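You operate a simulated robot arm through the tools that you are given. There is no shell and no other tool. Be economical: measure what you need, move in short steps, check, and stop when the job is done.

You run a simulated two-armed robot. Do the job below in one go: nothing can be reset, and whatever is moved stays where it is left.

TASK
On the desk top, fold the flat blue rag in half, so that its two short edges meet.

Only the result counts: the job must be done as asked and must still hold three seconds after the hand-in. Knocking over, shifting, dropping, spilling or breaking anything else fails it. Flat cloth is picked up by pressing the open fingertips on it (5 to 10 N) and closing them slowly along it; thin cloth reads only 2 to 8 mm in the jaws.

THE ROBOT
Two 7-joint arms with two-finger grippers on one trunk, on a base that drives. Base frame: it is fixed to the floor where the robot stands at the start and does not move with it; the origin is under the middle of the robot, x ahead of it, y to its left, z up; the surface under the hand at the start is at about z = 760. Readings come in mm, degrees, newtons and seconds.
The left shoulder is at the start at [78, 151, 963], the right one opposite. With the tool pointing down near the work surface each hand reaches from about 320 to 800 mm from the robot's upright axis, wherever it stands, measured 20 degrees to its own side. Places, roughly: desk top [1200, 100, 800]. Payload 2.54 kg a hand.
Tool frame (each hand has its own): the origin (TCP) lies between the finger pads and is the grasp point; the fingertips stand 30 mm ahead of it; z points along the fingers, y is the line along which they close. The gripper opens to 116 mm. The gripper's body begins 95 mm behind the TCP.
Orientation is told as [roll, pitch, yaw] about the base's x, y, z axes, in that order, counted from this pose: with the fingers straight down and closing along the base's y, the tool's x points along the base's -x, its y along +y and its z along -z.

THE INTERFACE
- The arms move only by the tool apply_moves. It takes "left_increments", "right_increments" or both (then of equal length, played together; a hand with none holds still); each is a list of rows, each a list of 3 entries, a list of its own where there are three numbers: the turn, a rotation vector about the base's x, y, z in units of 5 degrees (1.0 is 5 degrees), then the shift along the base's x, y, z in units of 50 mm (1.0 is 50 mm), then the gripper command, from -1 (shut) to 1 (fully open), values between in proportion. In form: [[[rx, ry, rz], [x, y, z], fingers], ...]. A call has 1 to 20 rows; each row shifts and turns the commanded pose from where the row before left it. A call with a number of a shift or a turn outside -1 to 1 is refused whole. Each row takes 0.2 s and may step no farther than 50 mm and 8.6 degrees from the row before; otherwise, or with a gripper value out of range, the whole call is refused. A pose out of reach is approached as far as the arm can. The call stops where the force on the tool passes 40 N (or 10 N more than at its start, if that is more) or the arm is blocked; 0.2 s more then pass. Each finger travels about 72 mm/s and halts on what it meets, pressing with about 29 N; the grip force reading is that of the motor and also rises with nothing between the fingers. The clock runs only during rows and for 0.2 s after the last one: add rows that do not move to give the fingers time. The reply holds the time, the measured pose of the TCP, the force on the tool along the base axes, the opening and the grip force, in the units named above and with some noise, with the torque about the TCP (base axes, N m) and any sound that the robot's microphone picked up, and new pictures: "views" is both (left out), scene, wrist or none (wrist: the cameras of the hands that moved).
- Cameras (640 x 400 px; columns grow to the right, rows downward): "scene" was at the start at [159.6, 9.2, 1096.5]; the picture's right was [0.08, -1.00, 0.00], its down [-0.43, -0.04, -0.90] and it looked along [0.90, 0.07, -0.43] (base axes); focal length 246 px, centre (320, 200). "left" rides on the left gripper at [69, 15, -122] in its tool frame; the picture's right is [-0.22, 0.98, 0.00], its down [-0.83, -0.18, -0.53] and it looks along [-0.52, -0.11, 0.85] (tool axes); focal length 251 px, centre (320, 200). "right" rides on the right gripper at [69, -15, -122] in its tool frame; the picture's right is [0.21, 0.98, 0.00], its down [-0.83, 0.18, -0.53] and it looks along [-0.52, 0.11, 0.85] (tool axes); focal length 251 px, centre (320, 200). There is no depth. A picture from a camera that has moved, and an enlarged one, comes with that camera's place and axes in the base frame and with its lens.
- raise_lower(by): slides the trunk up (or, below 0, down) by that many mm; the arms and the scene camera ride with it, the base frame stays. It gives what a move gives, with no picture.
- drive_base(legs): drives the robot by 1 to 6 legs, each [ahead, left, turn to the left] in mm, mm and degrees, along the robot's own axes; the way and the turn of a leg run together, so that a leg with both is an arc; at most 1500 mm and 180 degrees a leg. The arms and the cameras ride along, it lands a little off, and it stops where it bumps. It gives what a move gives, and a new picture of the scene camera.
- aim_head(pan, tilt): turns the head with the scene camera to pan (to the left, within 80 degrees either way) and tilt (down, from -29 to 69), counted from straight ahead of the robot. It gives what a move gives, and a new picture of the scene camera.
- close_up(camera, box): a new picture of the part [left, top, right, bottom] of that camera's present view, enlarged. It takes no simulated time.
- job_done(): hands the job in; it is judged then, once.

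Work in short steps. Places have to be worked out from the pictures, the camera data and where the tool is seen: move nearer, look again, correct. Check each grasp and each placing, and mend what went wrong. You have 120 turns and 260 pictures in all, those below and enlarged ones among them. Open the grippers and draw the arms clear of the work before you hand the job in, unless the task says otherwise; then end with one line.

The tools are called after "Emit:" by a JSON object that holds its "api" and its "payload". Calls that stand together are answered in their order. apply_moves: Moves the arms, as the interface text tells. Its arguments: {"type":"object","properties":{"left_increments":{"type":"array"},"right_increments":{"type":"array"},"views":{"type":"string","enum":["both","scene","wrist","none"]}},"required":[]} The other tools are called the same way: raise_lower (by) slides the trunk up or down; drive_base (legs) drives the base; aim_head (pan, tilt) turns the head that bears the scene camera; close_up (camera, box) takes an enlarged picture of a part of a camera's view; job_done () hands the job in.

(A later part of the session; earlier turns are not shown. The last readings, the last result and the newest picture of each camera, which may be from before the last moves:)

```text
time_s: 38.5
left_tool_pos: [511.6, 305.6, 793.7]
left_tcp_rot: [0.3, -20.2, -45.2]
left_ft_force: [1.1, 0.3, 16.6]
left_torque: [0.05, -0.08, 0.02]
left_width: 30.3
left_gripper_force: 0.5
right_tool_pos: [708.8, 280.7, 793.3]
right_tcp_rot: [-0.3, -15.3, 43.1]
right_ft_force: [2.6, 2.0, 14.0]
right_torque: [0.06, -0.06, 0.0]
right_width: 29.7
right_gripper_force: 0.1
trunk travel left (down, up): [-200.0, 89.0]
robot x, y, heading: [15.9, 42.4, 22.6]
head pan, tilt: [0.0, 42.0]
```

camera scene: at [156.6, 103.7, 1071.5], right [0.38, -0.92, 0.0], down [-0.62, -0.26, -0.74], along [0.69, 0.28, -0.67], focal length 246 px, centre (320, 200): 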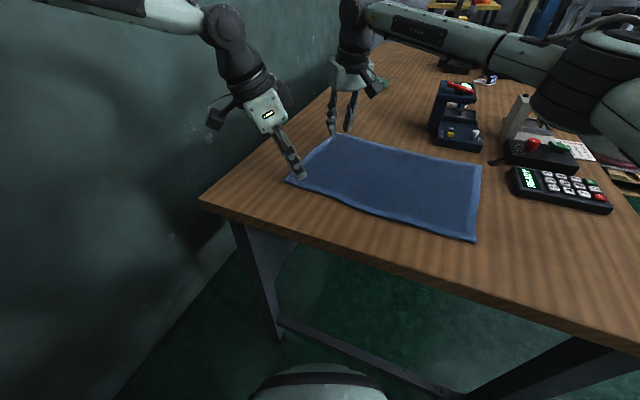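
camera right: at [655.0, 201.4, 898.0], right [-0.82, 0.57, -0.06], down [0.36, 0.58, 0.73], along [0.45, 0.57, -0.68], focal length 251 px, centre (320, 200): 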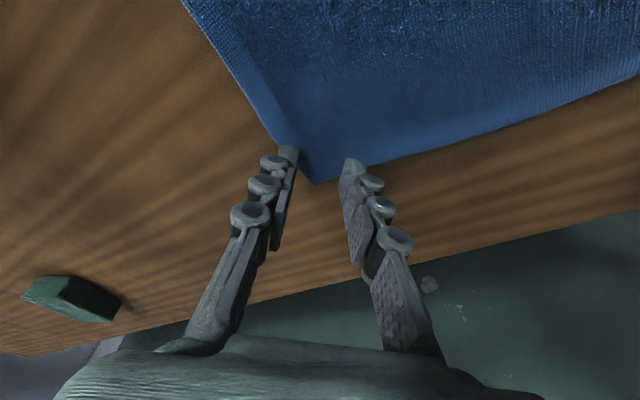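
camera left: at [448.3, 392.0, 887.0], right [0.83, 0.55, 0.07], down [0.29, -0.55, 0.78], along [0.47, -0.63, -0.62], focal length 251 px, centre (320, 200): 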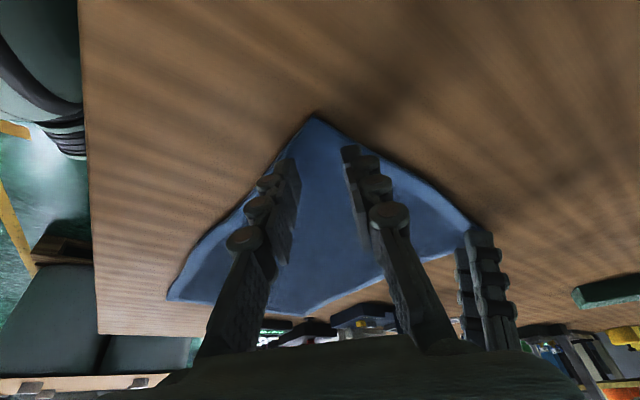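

Both press with about 15 N now. I'll ease up 1.5 mm and close slowly.

Emit:
{"api": "apply_moves", "payload": {"left_increments": [[[0, 0, 0], [0, 0, -0.0], -0.55], [[0, 0, 0], [0, 0, 0.03], -0.6], [[0, 0, 0], [0, 0, 0], -0.65], [[0, 0, 0], [0, 0, 0], -0.7], [[0, 0, 0], [0, 0, 0], -0.75], [[0, 0, 0], [0, 0, 0], -0.8], [[0, 0, 0], [0, 0, 0], -0.85], [[0, 0, 0], [0, 0, 0], -0.9], [[0, 0, 0], [0, 0, 0], -0.95], [[0, 0, 0], [0, 0, 0], -1], [[0, 0, 0], [0, 0, 0], -1], [[0, 0, 0], [0, 0, 0], -1]], "right_increments": [[[0, 0, 0], [0, 0, 0], -0.55], [[0, 0, 0], [0, 0, 0.03], -0.6], [[0, 0, 0], [0, 0, 0], -0.65], [[0, 0, 0], [0, 0, 0], -0.7], [[0, 0, 0], [0, 0, 0], -0.75], [[0, 0, 0], [0, 0, 0], -0.8], [[0, 0, 0], [0, 0, 0], -0.85], [[0, 0, 0], [0, 0, 0], -0.9], [[0, 0, 0], [0, 0, 0], -0.95], [[0, 0, 0], [0, 0, 0], -1], [[0, 0, 0], [0, 0, 0], -1], [[0, 0, 0], [0, 0, 0], -1]], "views": "wrist"}}

```text
time_s: 41.1
left_tool_pos: [511.6, 304.8, 792.0]
left_tcp_rot: [0.0, -20.1, -45.1]
left_ft_force: [-1.5, 0.1, 12.0]
left_torque: [-0.01, 0.02, 0.0]
left_width: 3.0
left_gripper_force: 29.0
right_tool_pos: [709.2, 279.3, 792.9]
right_tcp_rot: [-0.3, -15.0, 43.0]
right_ft_force: [0.2, -0.9, 2.3]
right_torque: [-0.02, 0.04, 0.04]
right_width: 0.0
right_gripper_force: 28.7
trunk travel left (down, up): [-200.0, 89.0]
robot x, y, heading: [16.7, 47.5, 22.4]
head pan, tilt: [0.0, 42.0]
camera right: at [648.5, 201.0, 892.2], right [-0.82, 0.57, -0.06], down [0.36, 0.58, 0.73], along [0.45, 0.57, -0.68], focal length 251 px, centre (320, 200)
camera left: at [448.2, 392.3, 881.9], right [0.83, 0.55, 0.07], down [0.29, -0.55, 0.79], along [0.47, -0.63, -0.61], focal length 251 px, centre (320, 200)
```

right: 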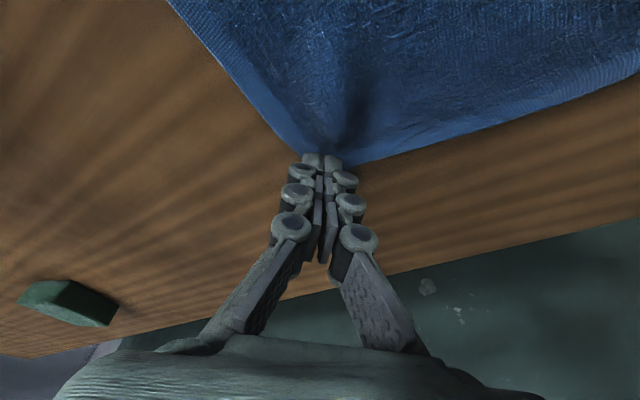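
left: 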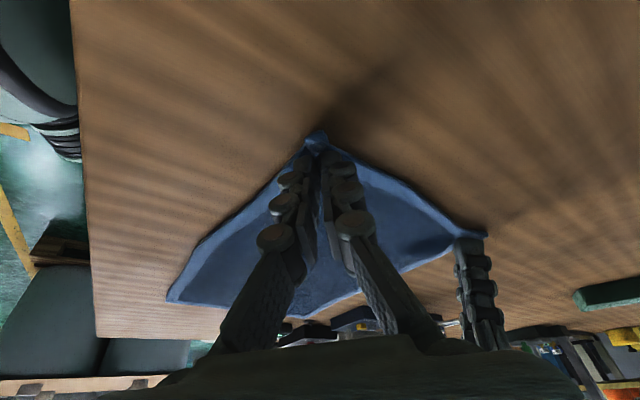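

Left holds cloth (3.0 mm), but right slipped off (0.0 mm). I'll raise and reopen the right hand, shift it inward and look.

Emit:
{"api": "apply_moves", "payload": {"right_increments": [[[0, 0, 0], [0, 0, 0.3], -1], [[0, 0, 0], [-0.15, -0.14, 0], -0.4], [[0, 0, 0], [0, 0, 0], -0.4], [[0, 0, 0], [0, 0, 0], -0.4]], "views": "wrist"}}

Emit:
{"api": "close_up", "payload": {"camera": "right", "box": [220, 80, 440, 230]}}

```text
time_s: 42.1
left_tool_pos: [512.2, 304.9, 791.5]
left_tcp_rot: [0.1, -20.0, -45.1]
left_ft_force: [-1.7, 0.0, 11.7]
left_torque: [-0.03, 0.04, 0.02]
left_width: 3.4
left_gripper_force: 29.1
right_tool_pos: [701.3, 272.1, 806.7]
right_tcp_rot: [-0.3, -15.2, 43.1]
right_ft_force: [-0.8, 0.9, 0.0]
right_torque: [0.0, -0.01, -0.01]
right_width: 34.5
right_gripper_force: 0.0
trunk travel left (down, up): [-200.0, 89.0]
robot x, y, heading: [17.1, 46.4, 22.5]
head pan, tilt: [0.0, 42.0]
camera right: at [640.7, 194.9, 907.2], right [-0.82, 0.57, -0.06], down [0.36, 0.58, 0.73], along [0.45, 0.57, -0.68], focal length 251 px, centre (320, 200)
```

right: 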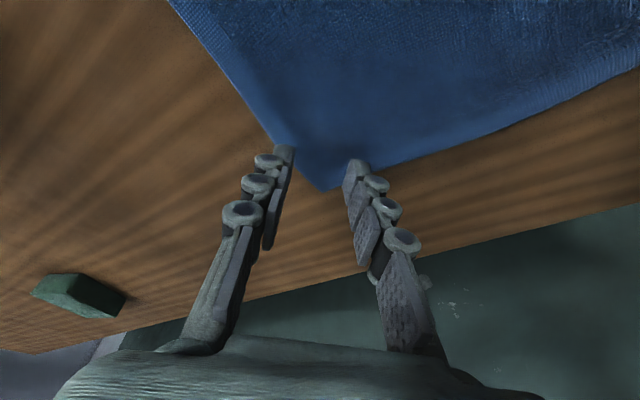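

```text
2.67 times, centred on (330, 155) of right
camera zoom: at [640.7, 194.9, 907.2], right [-0.82, 0.57, -0.06], down [0.36, 0.58, 0.73], along [0.45, 0.57, -0.68], focal length 670 px, centre (293, 320)
```

zoom: 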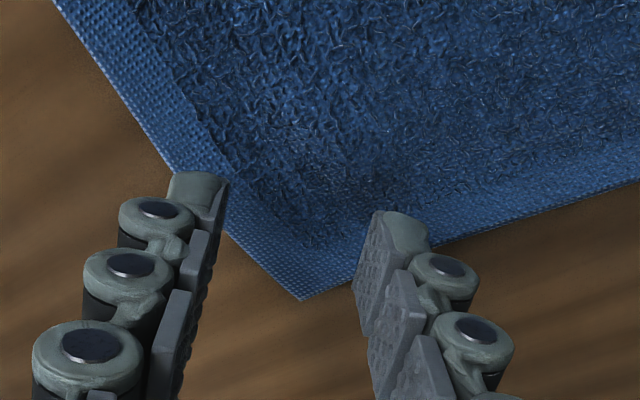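

The right corner is centred between the fingers. I'll press down again, a bit firmer this time.

Emit:
{"api": "apply_moves", "payload": {"right_increments": [[[0, 0, 0], [0, 0, -0.14], -0.4], [[0, 0, 0], [0, 0, -0.1], -0.4], [[0, 0, 0], [0, 0, -0.04], -0.4], [[0, 0, 0], [0, 0, 0], -0.4]], "views": "none"}}

```text
time_s: 43.1
left_tool_pos: [513.1, 305.7, 792.7]
left_tcp_rot: [0.2, -20.2, -45.1]
left_ft_force: [0.5, -0.4, 8.7]
left_torque: [-0.03, -0.01, -0.02]
left_width: 3.3
left_gripper_force: 29.1
right_tool_pos: [701.2, 271.5, 795.2]
right_tcp_rot: [-0.3, -15.1, 43.1]
right_ft_force: [-1.2, -0.6, 5.1]
right_torque: [-0.05, 0.02, 0.0]
right_width: 34.7
right_gripper_force: 0.0
trunk travel left (down, up): [-200.0, 89.0]
robot x, y, heading: [18.5, 45.3, 22.3]
head pan, tilt: [0.0, 42.0]
```

Emit:
{"api": "apply_moves", "payload": {"right_increments": [[[0, 0, 0], [0, 0, -0.03], -0.4], [[0, 0, 0], [0, 0, 0], -0.46], [[0, 0, 0], [0, 0, 0], -0.52], [[0, 0, 0], [0, 0, 0], -0.58], [[0, 0, 0], [0, 0, 0], -0.64], [[0, 0, 0], [0, 0, 0], -0.7], [[0, 0, 0], [0, 0, 0], -0.76], [[0, 0, 0], [0, 0, 0], -0.82], [[0, 0, 0], [0, 0, 0], -0.88], [[0, 0, 0], [0, 0, 0], -0.94], [[0, 0, 0], [0, 0, 0], -1], [[0, 0, 0], [0, 0, 0], -1], [[0, 0, 0], [0, 0, 0], -1]], "views": "wrist"}}

```text
time_s: 45.9
left_tool_pos: [512.0, 306.2, 791.1]
left_tcp_rot: [0.2, -20.1, -45.1]
left_ft_force: [-0.3, 0.0, 8.3]
left_torque: [-0.02, 0.03, 0.07]
left_width: 3.4
left_gripper_force: 29.0
right_tool_pos: [703.7, 272.7, 792.0]
right_tcp_rot: [-0.2, -14.9, 43.0]
right_ft_force: [-1.0, 0.8, 5.2]
right_torque: [0.01, 0.05, -0.01]
right_width: 0.1
right_gripper_force: 28.0
trunk travel left (down, up): [-200.0, 89.0]
robot x, y, heading: [18.4, 43.2, 22.4]
head pan, tilt: [0.0, 42.0]
camera right: at [641.6, 194.2, 891.6], right [-0.82, 0.57, -0.06], down [0.36, 0.58, 0.73], along [0.45, 0.57, -0.68], focal length 251 px, centre (320, 200)
```

right: 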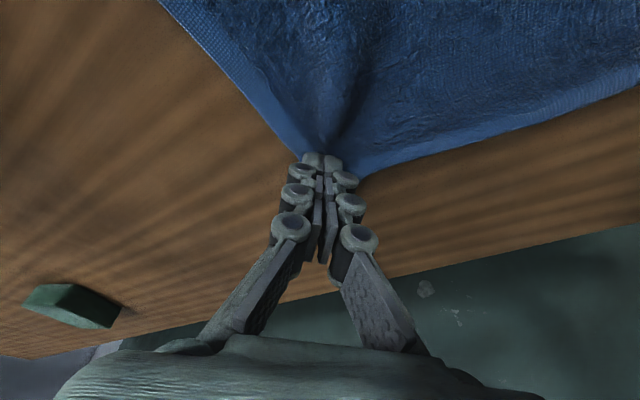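

Right missed again; tilted this way, only the inner tip corner presses. I'll lift it, bring the right hand upright and retry a little further in, where upright is still within reach.

Emit:
{"api": "apply_moves", "payload": {"right_increments": [[[0, 0, 0], [0, 0, 0.4], -1], [[-0.67, 0.74, 0], [0, 0, 0], -0.3], [[-0.67, 0.74, 0], [0, 0, 0], -0.3], [[-0.67, 0.74, 0], [0, 0, 0], -0.3], [[0, 0, 0], [0.1, 0.1, -0.1], -0.3], [[0, 0, 0], [0, 0, 0], -0.3]], "views": "wrist"}}

```text
time_s: 47.3
left_tool_pos: [512.5, 305.6, 792.3]
left_tcp_rot: [0.0, -20.1, -45.2]
left_ft_force: [-2.7, 0.4, 11.1]
left_torque: [0.01, 0.06, 0.04]
left_width: 3.5
left_gripper_force: 29.5
right_tool_pos: [707.4, 278.0, 806.7]
right_tcp_rot: [-0.2, 0.0, 43.0]
right_ft_force: [0.4, 0.0, 0.4]
right_torque: [0.01, 0.01, 0.01]
right_width: 40.8
right_gripper_force: 0.0
trunk travel left (down, up): [-200.0, 89.0]
robot x, y, heading: [15.8, 44.0, 22.6]
head pan, tilt: [0.0, 42.0]
camera right: at [668.0, 219.3, 928.4], right [-0.82, 0.57, 0.0], down [0.48, 0.7, 0.53], along [0.3, 0.44, -0.84], focal length 251 px, centre (320, 200)
```

right: 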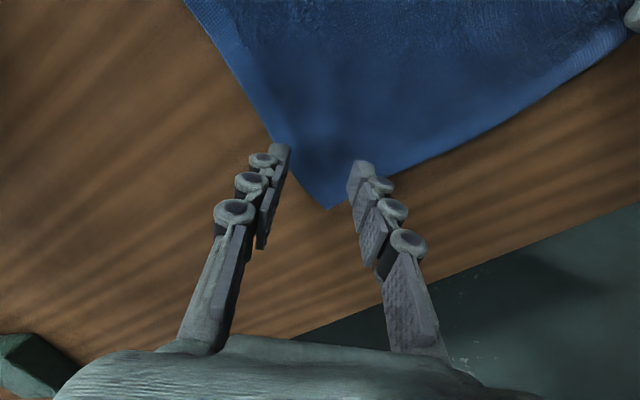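

Upright now, with the corner centred between the tips. Pressing down.

Emit:
{"api": "apply_moves", "payload": {"right_increments": [[[0, 0, 0], [0, 0, -0.1], -0.3], [[0, 0, 0], [0, 0, -0.1], -0.3], [[0, 0, 0], [0, 0, -0.06], -0.3], [[0, 0, 0], [0, 0, 0], -0.3]], "views": "none"}}

```text
time_s: 48.3
left_tool_pos: [512.3, 305.9, 792.3]
left_tcp_rot: [0.2, -20.0, -45.1]
left_ft_force: [-1.6, -0.3, 10.8]
left_torque: [0.0, 0.07, 0.0]
left_width: 3.4
left_gripper_force: 28.8
right_tool_pos: [708.8, 277.7, 794.0]
right_tcp_rot: [0.0, 0.0, 43.0]
right_ft_force: [-0.4, -1.0, 0.9]
right_torque: [0.01, 0.03, -0.01]
right_width: 40.7
right_gripper_force: 0.1
trunk travel left (down, up): [-200.0, 89.0]
robot x, y, heading: [15.2, 44.4, 22.4]
head pan, tilt: [0.0, 42.0]
```

Emit:
{"api": "apply_moves", "payload": {"right_increments": [[[0, 0, 0], [0, 0, -0.04], -0.3], [[0, 0, 0], [0, 0, 0], -0.3]], "views": "none"}}

```text
time_s: 48.9
left_tool_pos: [513.4, 305.8, 792.5]
left_tcp_rot: [0.1, -20.0, -45.1]
left_ft_force: [1.3, 0.0, 7.3]
left_torque: [-0.01, -0.02, 0.04]
left_width: 3.4
left_gripper_force: 29.0
right_tool_pos: [706.5, 276.5, 793.3]
right_tcp_rot: [-0.1, -0.3, 43.0]
right_ft_force: [-1.2, -0.3, 8.2]
right_torque: [0.03, 0.11, 0.05]
right_width: 40.9
right_gripper_force: 0.2
trunk travel left (down, up): [-200.0, 89.0]
robot x, y, heading: [14.7, 47.9, 22.7]
head pan, tilt: [0.0, 42.0]
```

The right hand presses with 8 N, so I'll close it slowly.

Emit:
{"api": "apply_moves", "payload": {"right_increments": [[[0, 0, 0], [0, 0, -0.01], -0.35], [[0, 0, 0], [0, 0, 0], -0.4], [[0, 0, 0], [0, 0, 0], -0.45], [[0, 0, 0], [0, 0, 0], -0.5], [[0, 0, 0], [0, 0, 0], -0.55], [[0, 0, 0], [0, 0, 0], -0.6], [[0, 0, 0], [0, 0, 0], -0.65], [[0, 0, 0], [0, 0, 0], -0.7], [[0, 0, 0], [0, 0, 0], -0.75], [[0, 0, 0], [0, 0, 0], -0.8], [[0, 0, 0], [0, 0, 0], -0.85], [[0, 0, 0], [0, 0, 0], -0.9], [[0, 0, 0], [0, 0, 0], -0.95], [[0, 0, 0], [0, 0, 0], -1], [[0, 0, 0], [0, 0, 0], -1], [[0, 0, 0], [0, 0, 0], -1]], "views": "wrist"}}

```text
time_s: 52.3
left_tool_pos: [512.1, 304.9, 792.2]
left_tcp_rot: [0.1, -20.1, -45.0]
left_ft_force: [1.9, 0.8, 6.8]
left_torque: [0.01, -0.03, 0.0]
left_width: 3.2
left_gripper_force: 29.3
right_tool_pos: [707.9, 278.5, 792.0]
right_tcp_rot: [-0.1, -0.1, 43.0]
right_ft_force: [-4.2, 0.5, 6.1]
right_torque: [0.01, 0.11, 0.02]
right_width: 4.1
right_gripper_force: 29.1
trunk travel left (down, up): [-200.0, 89.0]
robot x, y, heading: [17.2, 41.2, 22.4]
head pan, tilt: [0.0, 42.0]
camera right: at [668.1, 219.6, 912.9], right [-0.82, 0.57, 0.0], down [0.48, 0.7, 0.53], along [0.3, 0.44, -0.84], focal length 251 px, centre (320, 200)
```

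right: 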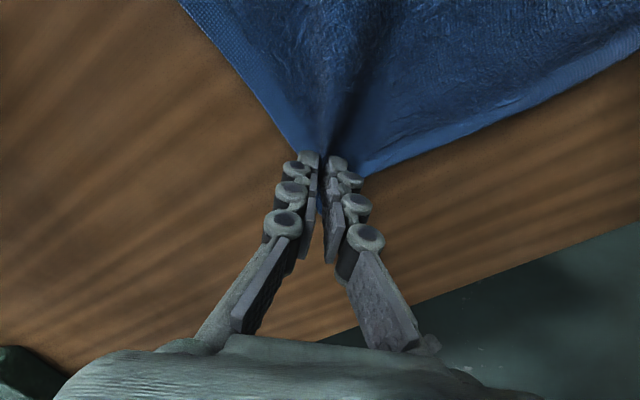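

Both corners are held now (3.2 and 4.1 mm). The edge needs to travel about (−19, −304), mostly by driving the base right. First a slow diagonal lift with the arms.

Emit:
{"api": "apply_moves", "payload": {"left_increments": [[[0, 0, 0], [0, -0.1, 0.2], -1], [[0, 0, 0], [0, -0.2, 0.2], -1], [[0, 0, 0], [0, -0.2, 0.2], -1], [[0, 0, 0], [0, -0.2, 0.2], -1], [[0, 0, 0], [0, -0.2, 0.2], -1], [[0, 0, 0], [0, -0.2, 0.2], -1]], "right_increments": [[[0, 0, 0], [0, -0.1, 0.2], -1], [[0, 0, 0], [0, -0.2, 0.2], -1], [[0, 0, 0], [0, -0.2, 0.2], -1], [[0, 0, 0], [0, -0.2, 0.2], -1], [[0, 0, 0], [0, -0.2, 0.2], -1], [[0, 0, 0], [0, -0.2, 0.2], -1]], "views": "both"}}

```text
time_s: 53.7
left_tool_pos: [507.1, 255.1, 852.7]
left_tcp_rot: [0.0, -20.2, -45.1]
left_ft_force: [3.7, -0.5, 0.6]
left_torque: [0.0, -0.15, 0.03]
left_width: 3.3
left_gripper_force: 29.2
left hand out of reach, approached as far as the arm can: row 6
right_tool_pos: [707.3, 223.2, 849.9]
right_tcp_rot: [0.1, 0.0, 43.1]
right_ft_force: [-4.1, 0.7, 0.0]
right_torque: [0.0, 0.08, -0.02]
right_width: 4.2
right_gripper_force: 28.8
trunk travel left (down, up): [-200.0, 89.0]
robot x, y, heading: [14.5, 46.5, 22.5]
head pan, tilt: [0.0, 42.0]
camera scene: at [156.5, 103.6, 1071.5], right [0.38, -0.92, 0.0], down [-0.62, -0.26, -0.74], along [0.69, 0.28, -0.67], focal length 246 px, centre (320, 200)
camera right: at [667.7, 164.4, 971.5], right [-0.82, 0.57, 0.0], down [0.48, 0.7, 0.53], along [0.3, 0.44, -0.85], focal length 251 px, centre (320, 200)
camera left: at [442.2, 342.3, 941.9], right [0.83, 0.55, 0.07], down [0.29, -0.55, 0.79], along [0.47, -0.63, -0.61], focal length 251 px, centre (320, 200)
```

scene: 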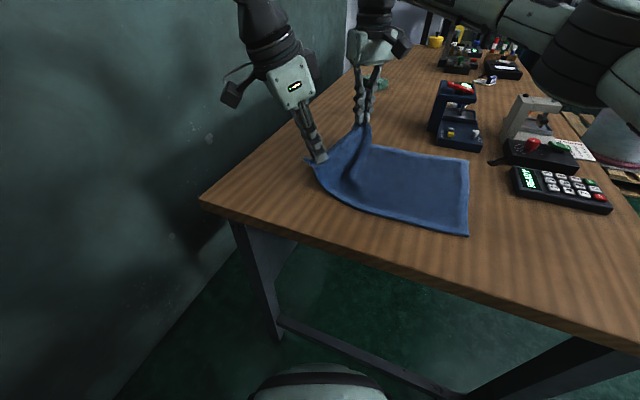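
right: 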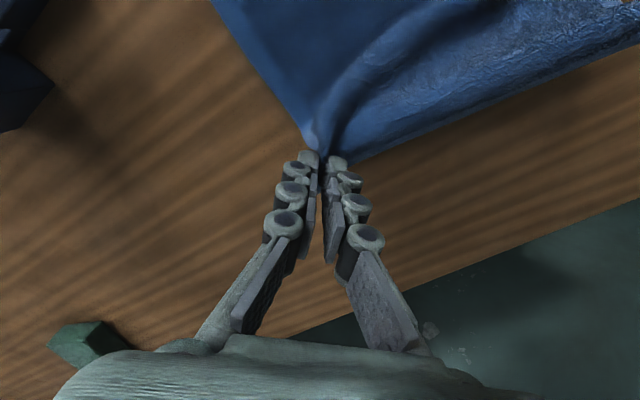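
left: 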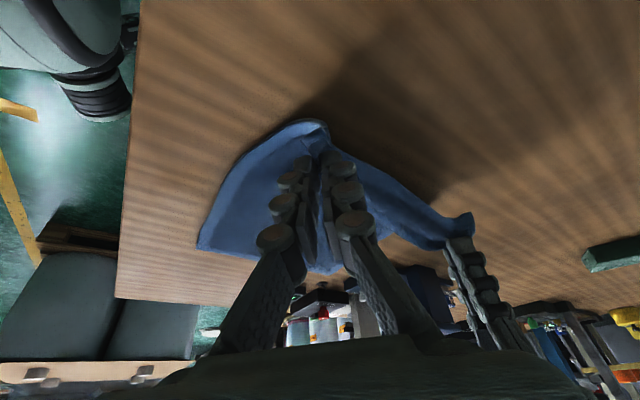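

The edge is lifting well, though the far side has slid about 15 mm toward +y. Now I'll drive the base straight along −y by 120 mm, after relaxing the right hand 10 mm toward the left.

Emit:
{"api": "apply_moves", "payload": {"right_increments": [[[0, 0, 0], [-0.2, -0.2, 0], -1], [[0, 0, 0], [0, -0.1, 0], -1]], "views": "none"}}

Emit:
{"api": "drive_base", "payload": {"legs": [[-46, -111, 0]]}}

```text
time_s: 54.3
left_tool_pos: [507.0, 255.3, 851.7]
left_tcp_rot: [0.0, -20.1, -45.0]
left_ft_force: [1.7, 0.0, -1.5]
left_torque: [-0.02, -0.03, 0.01]
left_width: 3.2
left_gripper_force: 29.1
right_tool_pos: [698.4, 207.6, 850.0]
right_tcp_rot: [0.0, 0.0, 42.9]
right_ft_force: [-1.6, 0.0, -1.4]
right_torque: [0.01, -0.01, -0.01]
right_width: 3.9
right_gripper_force: 29.0
trunk travel left (down, up): [-200.0, 89.0]
robot x, y, heading: [18.1, 42.5, 22.3]
head pan, tilt: [0.0, 42.0]
```

```text
time_s: 56.1
left_tool_pos: [506.7, 132.2, 851.9]
left_tcp_rot: [0.1, -20.1, -45.3]
left_ft_force: [0.8, 0.1, 0.4]
left_torque: [0.0, -0.05, 0.03]
left_width: 3.3
left_gripper_force: 28.8
right_tool_pos: [698.0, 84.2, 850.1]
right_tcp_rot: [0.0, 0.0, 42.9]
right_ft_force: [-0.7, 0.7, -0.1]
right_torque: [0.01, 0.01, 0.01]
right_width: 4.1
right_gripper_force: 29.1
trunk travel left (down, up): [-200.0, 89.0]
robot x, y, heading: [17.5, -76.0, 22.4]
head pan, tilt: [0.0, 42.0]
camera scene: at [157.4, -18.0, 1071.5], right [0.38, -0.93, 0.0], down [-0.62, -0.25, -0.74], along [0.69, 0.28, -0.67], focal length 246 px, centre (320, 200)
```

scene: 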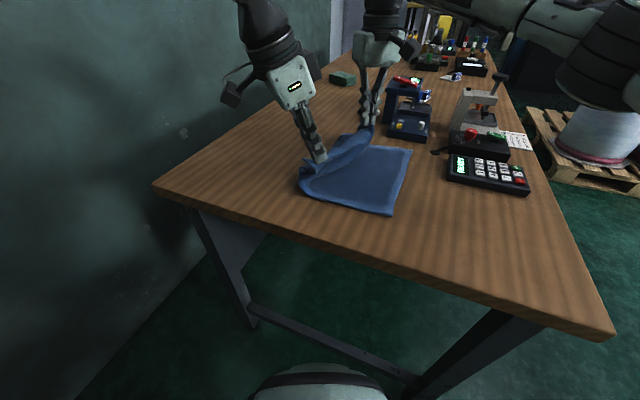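

The fold is forming nicely. The right edge now lies from about (496,−22) to (731,−28). I'll level the hands in y with the right arm, then drive another 128 mm along −y.

Emit:
{"api": "apply_moves", "payload": {"right_increments": [[[0, 0, 0], [0.08, 0.3, 0], -1], [[0, 0, 0], [0.08, 0.3, 0], -1]], "views": "none"}}

Emit:
{"api": "drive_base", "payload": {"legs": [[-49, -118, 0]]}}

```text
time_s: 56.7
left_tool_pos: [508.7, 133.4, 853.3]
left_tcp_rot: [0.1, -20.2, -45.3]
left_ft_force: [2.8, 0.1, -0.2]
left_torque: [0.02, -0.06, 0.02]
left_width: 3.0
left_gripper_force: 29.0
right_tool_pos: [707.7, 114.6, 849.9]
right_tcp_rot: [0.0, -0.1, 42.9]
right_ft_force: [-1.8, 0.0, 0.2]
right_torque: [0.0, 0.07, 0.01]
right_width: 4.2
right_gripper_force: 28.9
trunk travel left (down, up): [-200.0, 89.0]
robot x, y, heading: [16.6, -78.9, 22.3]
head pan, tilt: [0.0, 42.0]
```

```text
time_s: 58.5
left_tool_pos: [507.0, 6.0, 852.8]
left_tcp_rot: [0.0, -20.1, -45.3]
left_ft_force: [1.5, -0.6, 0.5]
left_torque: [-0.01, -0.1, 0.02]
left_width: 3.4
left_gripper_force: 28.7
right_tool_pos: [704.9, -13.5, 851.1]
right_tcp_rot: [0.0, 0.0, 42.9]
right_ft_force: [-1.7, 0.2, 0.2]
right_torque: [-0.05, 0.03, 0.01]
right_width: 4.1
right_gripper_force: 29.0
trunk travel left (down, up): [-200.0, 89.0]
robot x, y, heading: [13.2, -204.2, 22.4]
head pan, tilt: [0.0, 42.0]
camera scene: at [156.2, -144.2, 1071.5], right [0.38, -0.93, 0.0], down [-0.62, -0.25, -0.74], along [0.69, 0.28, -0.67], focal length 246 px, centre (320, 200)
```

scene: 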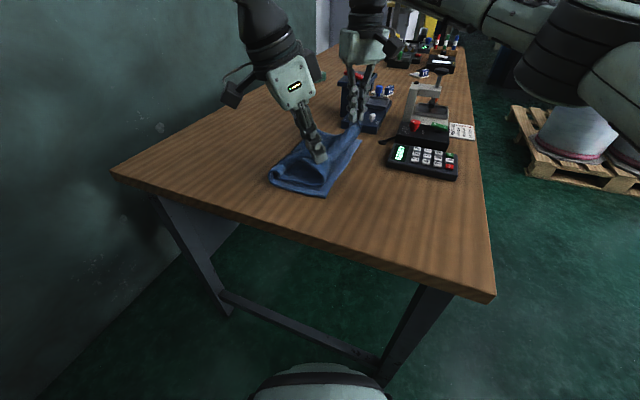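

Emit:
{"api": "close_up", "payload": {"camera": "scene", "box": [250, 90, 410, 210]}}

Emit:
{"api": "close_up", "payload": {"camera": "right", "box": [0, 0, 640, 400]}}

Emit:
{"api": "close_up", "payload": {"camera": "left", "box": [0, 0, 640, 400]}}

```text
3.33 times, centred on (330, 150) of scene
camera zoom: at [156.2, -144.2, 1071.5], right [0.38, -0.93, 0.0], down [-0.62, -0.25, -0.74], along [0.69, 0.28, -0.67], focal length 819 px, centre (287, 367)
```

zoom: 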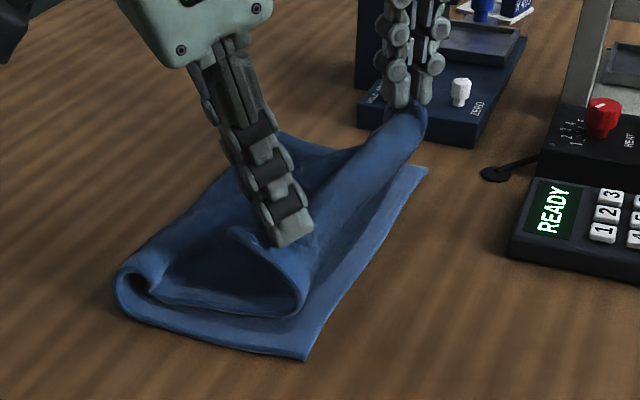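

```text
1.00 times, centred on (320, 200) of right (not enlarged: the box is as wide or as high as the picture)
camera zoom: at [665.9, -70.5, 972.0], right [-0.82, 0.57, 0.0], down [0.48, 0.69, 0.53], along [0.31, 0.44, -0.85], focal length 251 px, centre (320, 200)
```

zoom: 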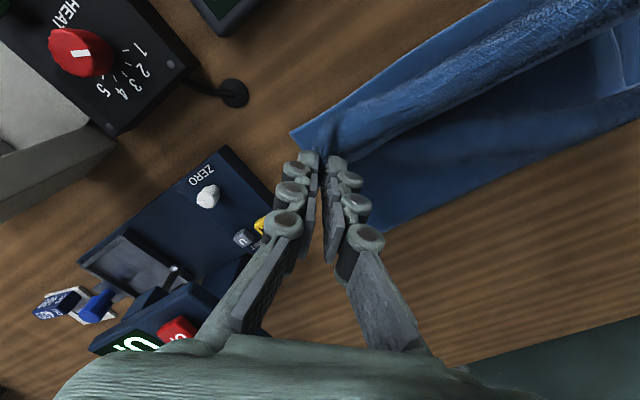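

```text
1.00 times, centred on (320, 200) of left (not enlarged: the box is as wide or as high as the picture)
camera zoom: at [442.8, 93.4, 941.6], right [0.84, 0.54, 0.07], down [0.29, -0.55, 0.79], along [0.47, -0.64, -0.61], focal length 251 px, centre (320, 200)
```

zoom: 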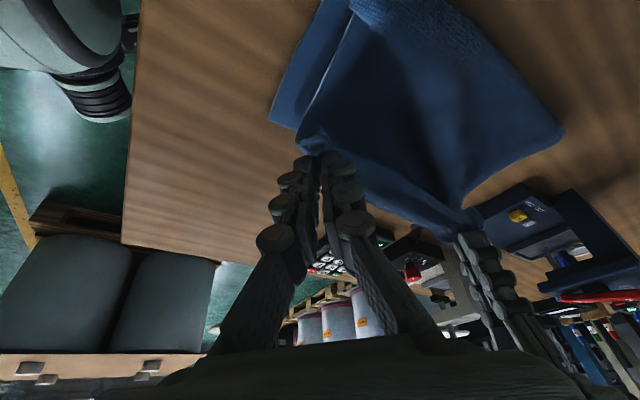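

The fold is nearly in place, but each held corner tip still points back toward +y. I want to yaw both hands 90° so the tips point outward toward the right-hand corners. That needs the base further right, so I'll move the arms back +y by 85 and drive −y by 85.

Emit:
{"api": "apply_moves", "payload": {"left_increments": [[[0, 0, 0], [0, 0.5, 0], -1], [[0, 0, 0], [0, 0.6, 0], -1], [[0, 0, 0], [0, 0.6, 0], -1]], "right_increments": [[[0, 0, 0], [0, 0.5, 0], -1], [[0, 0, 0], [0, 0.6, 0], -1], [[0, 0, 0], [0, 0.6, 0], -1]], "views": "none"}}

Emit:
{"api": "drive_base", "payload": {"legs": [[-35, -84, 0]]}}

```text
time_s: 59.2
left_tool_pos: [506.8, 92.7, 853.1]
left_tcp_rot: [-0.1, -20.2, -45.5]
left_ft_force: [1.6, -1.1, -0.2]
left_torque: [-0.01, -0.05, 0.01]
left_width: 3.4
left_gripper_force: 28.9
right_tool_pos: [699.3, 43.7, 848.8]
right_tcp_rot: [-0.1, -0.2, 42.7]
right_ft_force: [-1.6, 0.2, 0.6]
right_torque: [-0.01, 0.0, -0.02]
right_width: 4.0
right_gripper_force: 28.4
right hand out of reach, approached as far as the arm can: row 2, 3
trunk travel left (down, up): [-200.0, 89.0]
robot x, y, heading: [15.8, -204.7, 22.1]
head pan, tilt: [0.0, 42.0]
```

```text
time_s: 60.7
left_tool_pos: [506.6, 2.3, 851.9]
left_tcp_rot: [0.0, -20.2, -45.3]
left_ft_force: [1.7, -0.8, 0.1]
left_torque: [-0.02, -0.05, 0.0]
left_width: 3.4
left_gripper_force: 28.6
right_tool_pos: [699.1, -46.6, 848.5]
right_tcp_rot: [-0.1, -0.2, 42.9]
right_ft_force: [-0.8, 0.8, 0.3]
right_torque: [0.0, 0.01, -0.04]
right_width: 4.3
right_gripper_force: 28.9
trunk travel left (down, up): [-200.0, 89.0]
robot x, y, heading: [18.1, -292.7, 22.5]
head pan, tilt: [0.0, 42.0]
camera scene: at [155.6, -234.8, 1071.5], right [0.38, -0.93, 0.0], down [-0.62, -0.25, -0.74], along [0.69, 0.28, -0.67], focal length 246 px, centre (320, 200)
```

scene: 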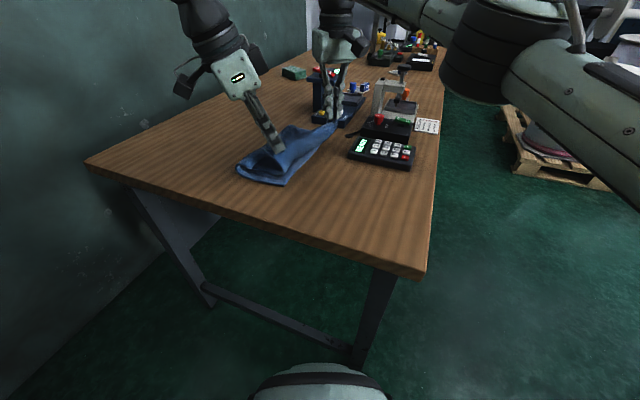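

Next I'll untilt the left hand, yaw left +80° and right −90°, and shift right by +30 in y.

Emit:
{"api": "apply_moves", "payload": {"left_increments": [[[0.707, 0.707, 0], [0, 0, 0], -1], [[0.707, 0.707, 0], [0, 0, 0], -1], [[0.707, 0.707, 0], [0, 0, 0], -1], [[0.707, 0.707, 0], [0, 0, 0], -1], [[0, 0, 1], [0, 0, 0], -1], [[0, 0, 1], [0, 0, 0], -1], [[0, 0, 1], [0, 0, 0], -1], [[0, 0, 1], [0, 0, 0], -1], [[0, 0, 1], [0, 0, 0], -1], [[0, 0, 1], [0, 0, 0], -1], [[0, 0, 1], [0, 0, 0], -1], [[0, 0, 1], [0, 0, 0], -1], [[0, 0, 1], [0, 0, 0], -1], [[0, 0, 1], [0, 0, 0], -1], [[0, 0, 1], [0, 0, 0], -1], [[0, 0, 1], [0, 0, 0], -1], [[0, 0, 1], [0, 0, 0], -1], [[0, 0, 1], [0, 0, 0], -1], [[0, 0, 1], [0, 0, 0], -1], [[0, 0, 1], [0, 0, 0], -1]], "right_increments": [[[0, 0, 0], [0, 0.15, 0], -1], [[0, 0, 0], [0, 0.15, 0], -1], [[0, 0, -1], [0, 0.15, 0], -1], [[0, 0, -1], [0, 0.15, 0], -1], [[0, 0, -1], [0, 0, 0], -1], [[0, 0, -1], [0, 0, 0], -1], [[0, 0, -1], [0, 0, 0], -1], [[0, 0, -1], [0, 0, 0], -1], [[0, 0, -1], [0, 0, 0], -1], [[0, 0, -1], [0, 0, 0], -1], [[0, 0, -1], [0, 0, 0], -1], [[0, 0, -1], [0, 0, 0], -1], [[0, 0, -1], [0, 0, 0], -1], [[0, 0, -1], [0, 0, 0], -1], [[0, 0, -1], [0, 0, 0], -1], [[0, 0, -1], [0, 0, 0], -1], [[0, 0, -1], [0, 0, 0], -1], [[0, 0, -1], [0, 0, 0], -1], [[0, 0, -1], [0, 0, 0], -1], [[0, 0, -1], [0, 0, 0], -1]], "views": "both"}}

Emit:
{"api": "close_up", "payload": {"camera": "scene", "box": [200, 80, 400, 230]}}

```text
time_s: 64.9
left_tool_pos: [483.1, 15.4, 853.6]
left_tcp_rot: [-0.2, -0.4, 34.8]
left_ft_force: [7.4, -1.8, -0.9]
left_torque: [0.0, -0.24, -0.12]
left_width: 3.1
left_gripper_force: 28.9
left hand out of reach, approached as far as the arm can: row 3, 4
right_tool_pos: [685.8, -26.5, 844.3]
right_tcp_rot: [0.0, -0.2, -47.4]
right_ft_force: [-8.1, 1.6, 0.9]
right_torque: [0.07, 0.23, 0.15]
right_width: 3.4
right_gripper_force: 29.7
right hand out of reach, approached as far as the arm can: row 1, 2, 4
trunk travel left (down, up): [-200.0, 89.0]
robot x, y, heading: [15.8, -293.5, 22.2]
head pan, tilt: [0.0, 42.0]
camera scene: at [155.6, -234.7, 1071.5], right [0.38, -0.93, 0.0], down [-0.62, -0.25, -0.74], along [0.69, 0.28, -0.67], focal length 246 px, centre (320, 200)
camera right: at [628.2, 13.1, 965.4], right [0.57, 0.82, 0.0], down [0.69, -0.48, 0.54], along [0.44, -0.31, -0.84], focal length 251 px, centre (320, 200)
camera left: at [417.9, -10.3, 973.4], right [-0.38, 0.92, 0.0], down [0.78, 0.32, 0.54], along [0.5, 0.2, -0.84], focal length 251 px, centre (320, 200)
```

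scene: 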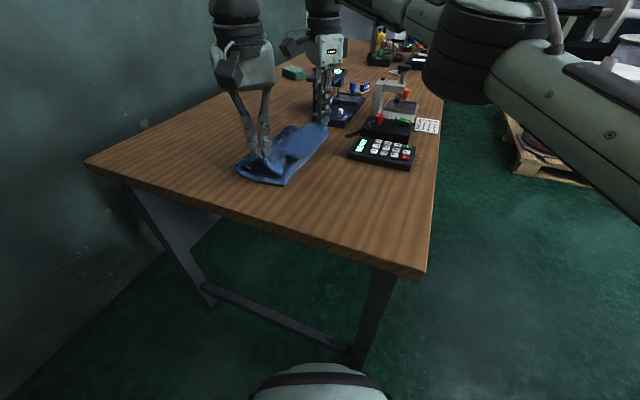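
right: 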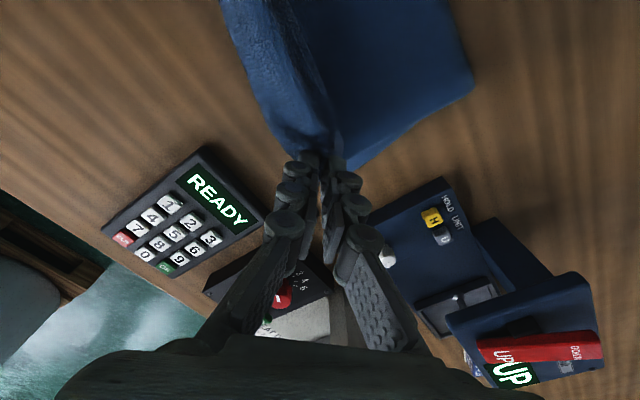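
left: 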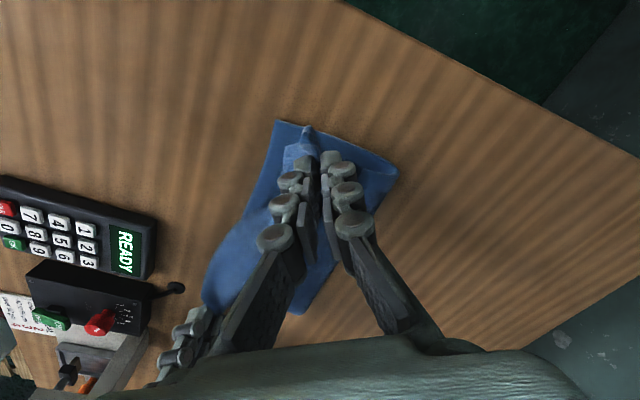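

```text
2.67 times, centred on (300, 155) of scene
camera zoom: at [155.6, -234.7, 1071.5], right [0.38, -0.93, 0.0], down [-0.62, -0.25, -0.74], along [0.69, 0.28, -0.67], focal length 655 px, centre (373, 320)
```

zoom: 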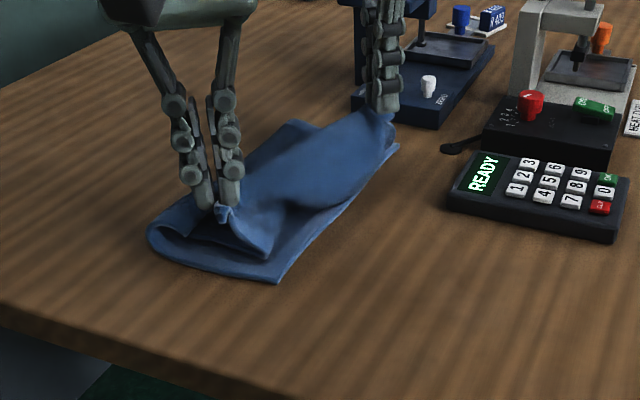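

The tips now point outward, but the fold sits too far right (y≈85 instead of ≈155) because the top layer hooks back in an S. I'll bring the hands slightly closer and lift so it hangs straight, then re-lay it.

Emit:
{"api": "apply_moves", "payload": {"left_increments": [[[0, 0, 0], [0.12, 0, 0.3], -1], [[0, 0, 0], [0, 0.1, 0.4], -1], [[0, 0, 0], [0, 0.1, 0.4], -1], [[0, 0, 0], [0, 0.1, 0.4], -1], [[0, 0, 0], [0, 0.1, 0.3], -1]], "right_increments": [[[0, 0, 0], [-0.12, 0, 0.3], -1], [[0, 0, 0], [0, 0, 0.4], -1], [[0, 0, 0], [0, 0, 0.4], -1], [[0, 0, 0], [0, 0, 0.4], -1], [[0, 0, 0], [0, 0, 0.3], -1]], "views": "wrist"}}

Emit:
{"api": "close_up", "payload": {"camera": "scene", "box": [200, 60, 400, 210]}}

```text
time_s: 66.1
left_tool_pos: [483.4, 39.0, 940.8]
left_tcp_rot: [-0.3, -0.3, 34.8]
left_ft_force: [3.8, -2.2, -0.1]
left_torque: [0.0, -0.12, -0.09]
left_width: 3.2
left_gripper_force: 28.9
left hand out of reach, approached as far as the arm can: row 1
right_tool_pos: [670.8, -36.3, 930.2]
right_tcp_rot: [-0.1, -0.1, -47.2]
right_ft_force: [-4.5, 2.4, 0.3]
right_torque: [0.05, 0.14, 0.11]
right_width: 3.4
right_gripper_force: 28.6
right hand out of reach, approached as far as the arm can: row 4, 5
trunk travel left (down, up): [-200.0, 89.0]
robot x, y, heading: [12.1, -298.3, 22.3]
head pan, tilt: [0.0, 42.0]
camera right: at [613.8, 3.3, 1051.8], right [0.57, 0.82, 0.0], down [0.69, -0.48, 0.54], along [0.44, -0.31, -0.84], focal length 251 px, centre (320, 200)
camera left: at [417.6, 13.2, 1061.8], right [-0.38, 0.93, 0.0], down [0.78, 0.32, 0.54], along [0.5, 0.2, -0.84], focal length 251 px, centre (320, 200)
```

right: 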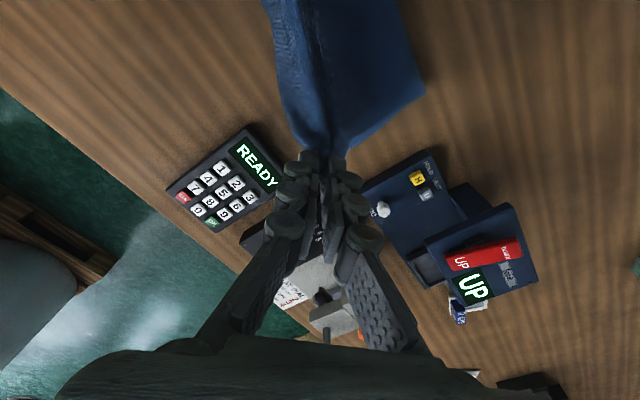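
left: 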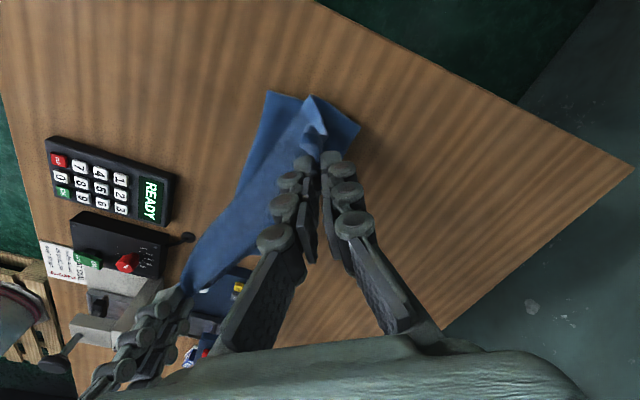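

```text
2.67 times, centred on (300, 135) of scene
camera zoom: at [155.8, -235.2, 1071.4], right [0.38, -0.93, 0.0], down [-0.62, -0.25, -0.74], along [0.69, 0.28, -0.67], focal length 655 px, centre (373, 373)
```

zoom: 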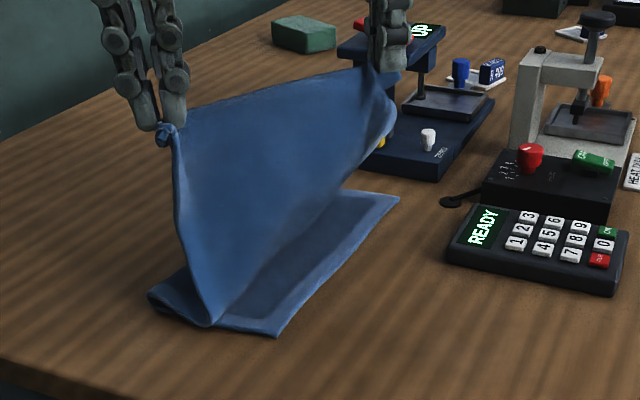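

I can see it now: the bottom layer is flat, with a fold at y≈85 that flops back before rising to the hands. Driving the base back +y about 125 at this height should pull that out, and then I can arc over properly.

Emit:
{"api": "drive_base", "payload": {"legs": [[48, 116, 0]]}}

Emit:
{"api": "close_up", "payload": {"camera": "scene", "box": [220, 60, 440, 225]}}

```text
time_s: 67.9
left_tool_pos: [483.7, 166.2, 941.1]
left_tcp_rot: [-0.3, -0.4, 34.8]
left_ft_force: [4.2, -1.6, -0.4]
left_torque: [-0.05, -0.14, -0.11]
left_width: 2.9
left_gripper_force: 29.2
right_tool_pos: [671.5, 88.4, 930.7]
right_tcp_rot: [-0.1, -0.2, -47.2]
right_ft_force: [-4.5, 0.5, 0.4]
right_torque: [0.07, 0.14, 0.07]
right_width: 3.2
right_gripper_force: 29.0
trunk travel left (down, up): [-200.0, 89.0]
robot x, y, heading: [13.6, -170.7, 22.4]
head pan, tilt: [0.0, 42.0]
camera scene: at [155.4, -108.9, 1071.4], right [0.38, -0.93, 0.0], down [-0.62, -0.25, -0.74], along [0.69, 0.28, -0.67], focal length 246 px, centre (320, 200)
```

scene: 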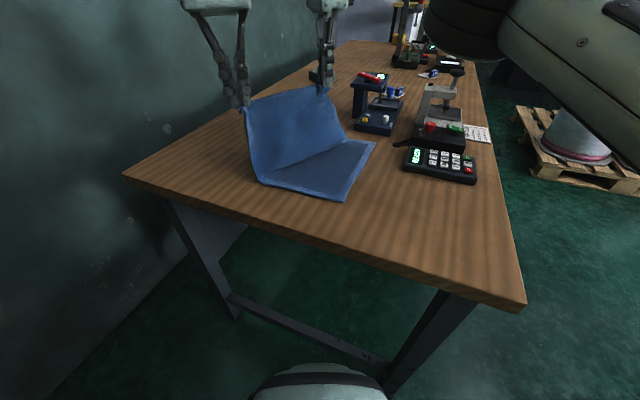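

```text
2.42 times, centred on (330, 142) of scene
camera zoom: at [155.4, -108.9, 1071.4], right [0.38, -0.93, 0.0], down [-0.62, -0.25, -0.74], along [0.69, 0.28, -0.67], focal length 596 px, centre (296, 339)
```

zoom: 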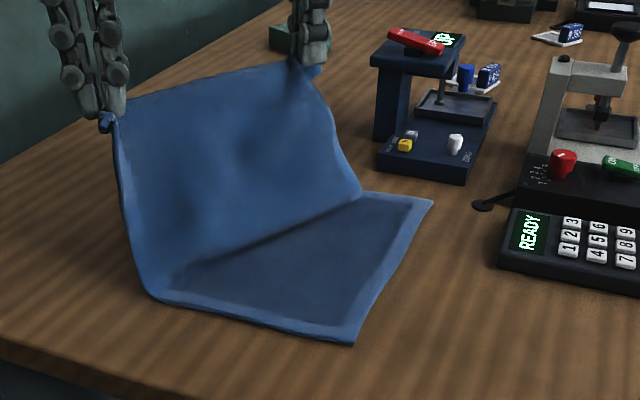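

That shows a clean half-lift: the near fold is at y≈157, but the far fold is at only y≈43 because the right hand trails. I'll move the left hand −y a bit and drive the base +y to level them.

Emit:
{"api": "apply_moves", "payload": {"left_increments": [[[0, 0, 0], [0, -0.4, 0], -1], [[0, 0, 0], [0, -0.4, 0], -1]], "views": "none"}}

Emit:
{"api": "drive_base", "payload": {"legs": [[25, 62, 0]]}}

Emit:
{"api": "close_up", "payload": {"camera": "scene", "box": [220, 60, 440, 225]}}

```text
time_s: 68.5
left_tool_pos: [475.6, 153.4, 941.1]
left_tcp_rot: [-0.4, -0.4, 34.8]
left_ft_force: [5.6, -1.7, -0.9]
left_torque: [-0.05, -0.15, -0.12]
left_width: 3.1
left_gripper_force: 29.0
left hand out of reach, approached as far as the arm can: row 1, 2
right_tool_pos: [669.0, 89.7, 930.4]
right_tcp_rot: [-0.1, -0.1, -47.1]
right_ft_force: [-5.4, 1.6, 0.1]
right_torque: [0.06, 0.16, 0.09]
right_width: 3.3
right_gripper_force: 29.3
trunk travel left (down, up): [-200.0, 89.0]
robot x, y, heading: [16.0, -168.6, 22.3]
head pan, tilt: [0.0, 42.0]
```

```text
time_s: 69.8
left_tool_pos: [473.0, 219.5, 940.4]
left_tcp_rot: [-0.4, -0.3, 34.7]
left_ft_force: [5.9, -1.6, -1.4]
left_torque: [-0.07, -0.22, -0.08]
left_width: 3.1
left_gripper_force: 29.0
right_tool_pos: [670.1, 158.4, 930.6]
right_tcp_rot: [-0.1, -0.2, -47.3]
right_ft_force: [-5.3, 1.9, 0.5]
right_torque: [0.03, 0.17, 0.1]
right_width: 3.4
right_gripper_force: 29.0
trunk travel left (down, up): [-200.0, 89.0]
robot x, y, heading: [14.1, -101.4, 22.4]
head pan, tilt: [0.0, 42.0]
camera scene: at [154.3, -41.3, 1071.4], right [0.38, -0.92, 0.0], down [-0.62, -0.25, -0.74], along [0.69, 0.28, -0.67], focal length 246 px, centre (320, 200)
```

scene: 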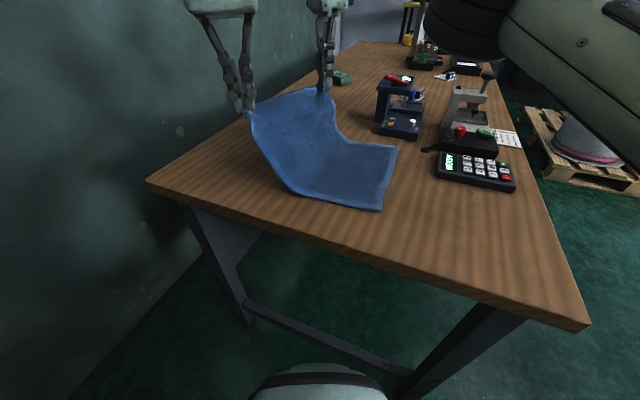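

```text
2.42 times, centred on (330, 142) of scene
camera zoom: at [154.3, -41.3, 1071.4], right [0.38, -0.92, 0.0], down [-0.62, -0.25, -0.74], along [0.69, 0.28, -0.67], focal length 596 px, centre (296, 339)
```

zoom: 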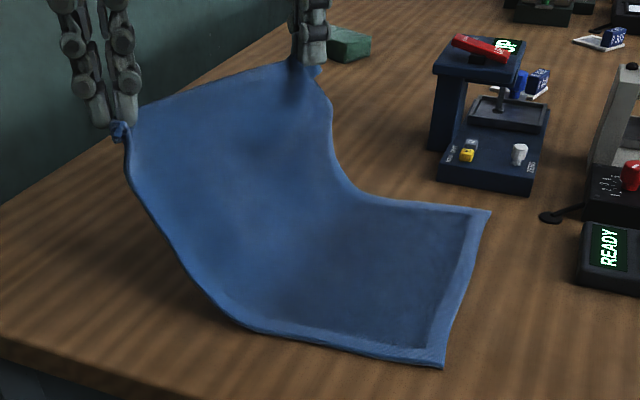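

The bottom layer is flat and its right edge runs from (489,−23) to (730,−21). The hands need about +35 in x to line up. Leaning the right hand outward by 25° suits the fold and relaxes its limit, so I'll do that and shift both.

Emit:
{"api": "apply_moves", "payload": {"right_increments": [[[0.84, -0.54, 0], [0, 0, 0], -1], [[0.84, -0.54, 0], [0, 0, 0], -1], [[0.84, -0.54, 0], [0, 0, 0], -1], [[0.84, -0.54, 0], [0, 0, 0], -1], [[0.84, -0.54, 0], [0, 0, 0], -1], [[0, 0, 0], [0.2, 0.25, 0], -1], [[0, 0, 0], [0.25, 0.25, 0], -1], [[0, 0, 0], [0.25, 0.25, 0], -1]], "left_increments": [[[0, 0, 0], [0, 0, 0], -1], [[0, 0, 0], [0, 0, 0], -1], [[0, 0, 0], [0, 0, 0], -1], [[0, 0, 0], [0, 0, 0], -1], [[0, 0, 0], [0, 0.2, -0.1], -1], [[0, 0, 0], [0.2, 0.2, -0.1], -1], [[0, 0, 0], [0.25, 0.1, -0.1], -1], [[0, 0, 0], [0.25, 0.1, -0.1], -1]], "views": "none"}}

```text
time_s: 71.6
left_tool_pos: [501.0, 252.7, 917.6]
left_tcp_rot: [-0.6, -0.6, 34.8]
left_ft_force: [16.2, -3.5, 2.0]
left_torque: [-0.11, -0.5, -0.13]
left_width: 3.6
left_gripper_force: 29.1
left hand out of reach, approached as far as the arm can: row 8
right_tool_pos: [703.3, 195.8, 930.5]
right_tcp_rot: [24.1, 6.0, -45.8]
right_ft_force: [-16.9, 2.7, -2.5]
right_torque: [0.01, 0.48, 0.38]
right_width: 3.7
right_gripper_force: 29.0
trunk travel left (down, up): [-200.0, 89.0]
robot x, y, heading: [11.8, -101.0, 22.5]
head pan, tilt: [0.0, 42.0]
```

The tension between the hands is 16 N, so I'll relax the right hand 14 mm in −x. Then I'll start the arc with a 100 mm drive along −y.

Emit:
{"api": "apply_moves", "payload": {"right_increments": [[[0, 0, 0], [-0.28, 0.2, 0], -1], [[0, 0, 0], [0, 0.2, 0], -1]], "views": "none"}}

Emit:
{"api": "drive_base", "payload": {"legs": [[-38, -92, 0]]}}

Emit:
{"api": "close_up", "payload": {"camera": "scene", "box": [200, 60, 420, 225]}}

```text
time_s: 72.2
left_tool_pos: [500.0, 253.5, 917.7]
left_tcp_rot: [-0.3, -0.4, 34.8]
left_ft_force: [3.7, -1.0, 0.2]
left_torque: [-0.01, -0.14, -0.05]
left_width: 3.0
left_gripper_force: 29.3
right_tool_pos: [692.3, 212.3, 932.1]
right_tcp_rot: [24.2, 5.9, -46.2]
right_ft_force: [-4.6, -0.1, -0.9]
right_torque: [-0.03, 0.14, 0.17]
right_width: 3.4
right_gripper_force: 28.4
trunk travel left (down, up): [-200.0, 89.0]
robot x, y, heading: [14.1, -102.3, 21.9]
head pan, tilt: [0.0, 42.0]
```

```text
time_s: 73.7
left_tool_pos: [499.3, 154.1, 918.6]
left_tcp_rot: [-0.6, -0.5, 34.9]
left_ft_force: [3.1, -0.1, 0.5]
left_torque: [0.02, -0.13, -0.08]
left_width: 3.0
left_gripper_force: 29.1
right_tool_pos: [690.9, 115.5, 932.0]
right_tcp_rot: [24.2, 5.8, -46.0]
right_ft_force: [-3.1, 0.9, -0.6]
right_torque: [0.0, 0.11, 0.13]
right_width: 3.4
right_gripper_force: 29.2
trunk travel left (down, up): [-200.0, 89.0]
robot x, y, heading: [16.1, -203.4, 22.5]
head pan, tilt: [0.0, 42.0]
camera scene: at [154.3, -140.7, 1071.5], right [0.38, -0.93, 0.0], down [-0.62, -0.25, -0.74], along [0.69, 0.28, -0.67], focal length 246 px, centre (320, 200)
```

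scene: 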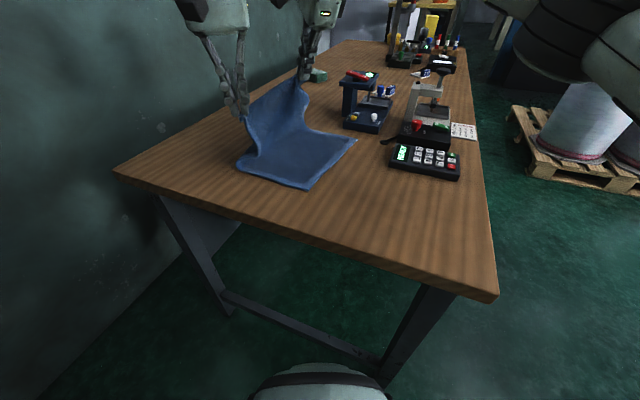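

```text
2.42 times, centred on (310, 142) of scene
camera zoom: at [154.3, -140.7, 1071.5], right [0.38, -0.93, 0.0], down [-0.62, -0.25, -0.74], along [0.69, 0.28, -0.67], focal length 596 px, centre (344, 339)
```

zoom: 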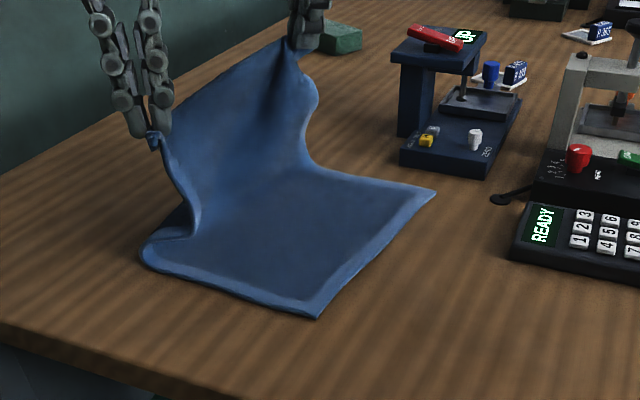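

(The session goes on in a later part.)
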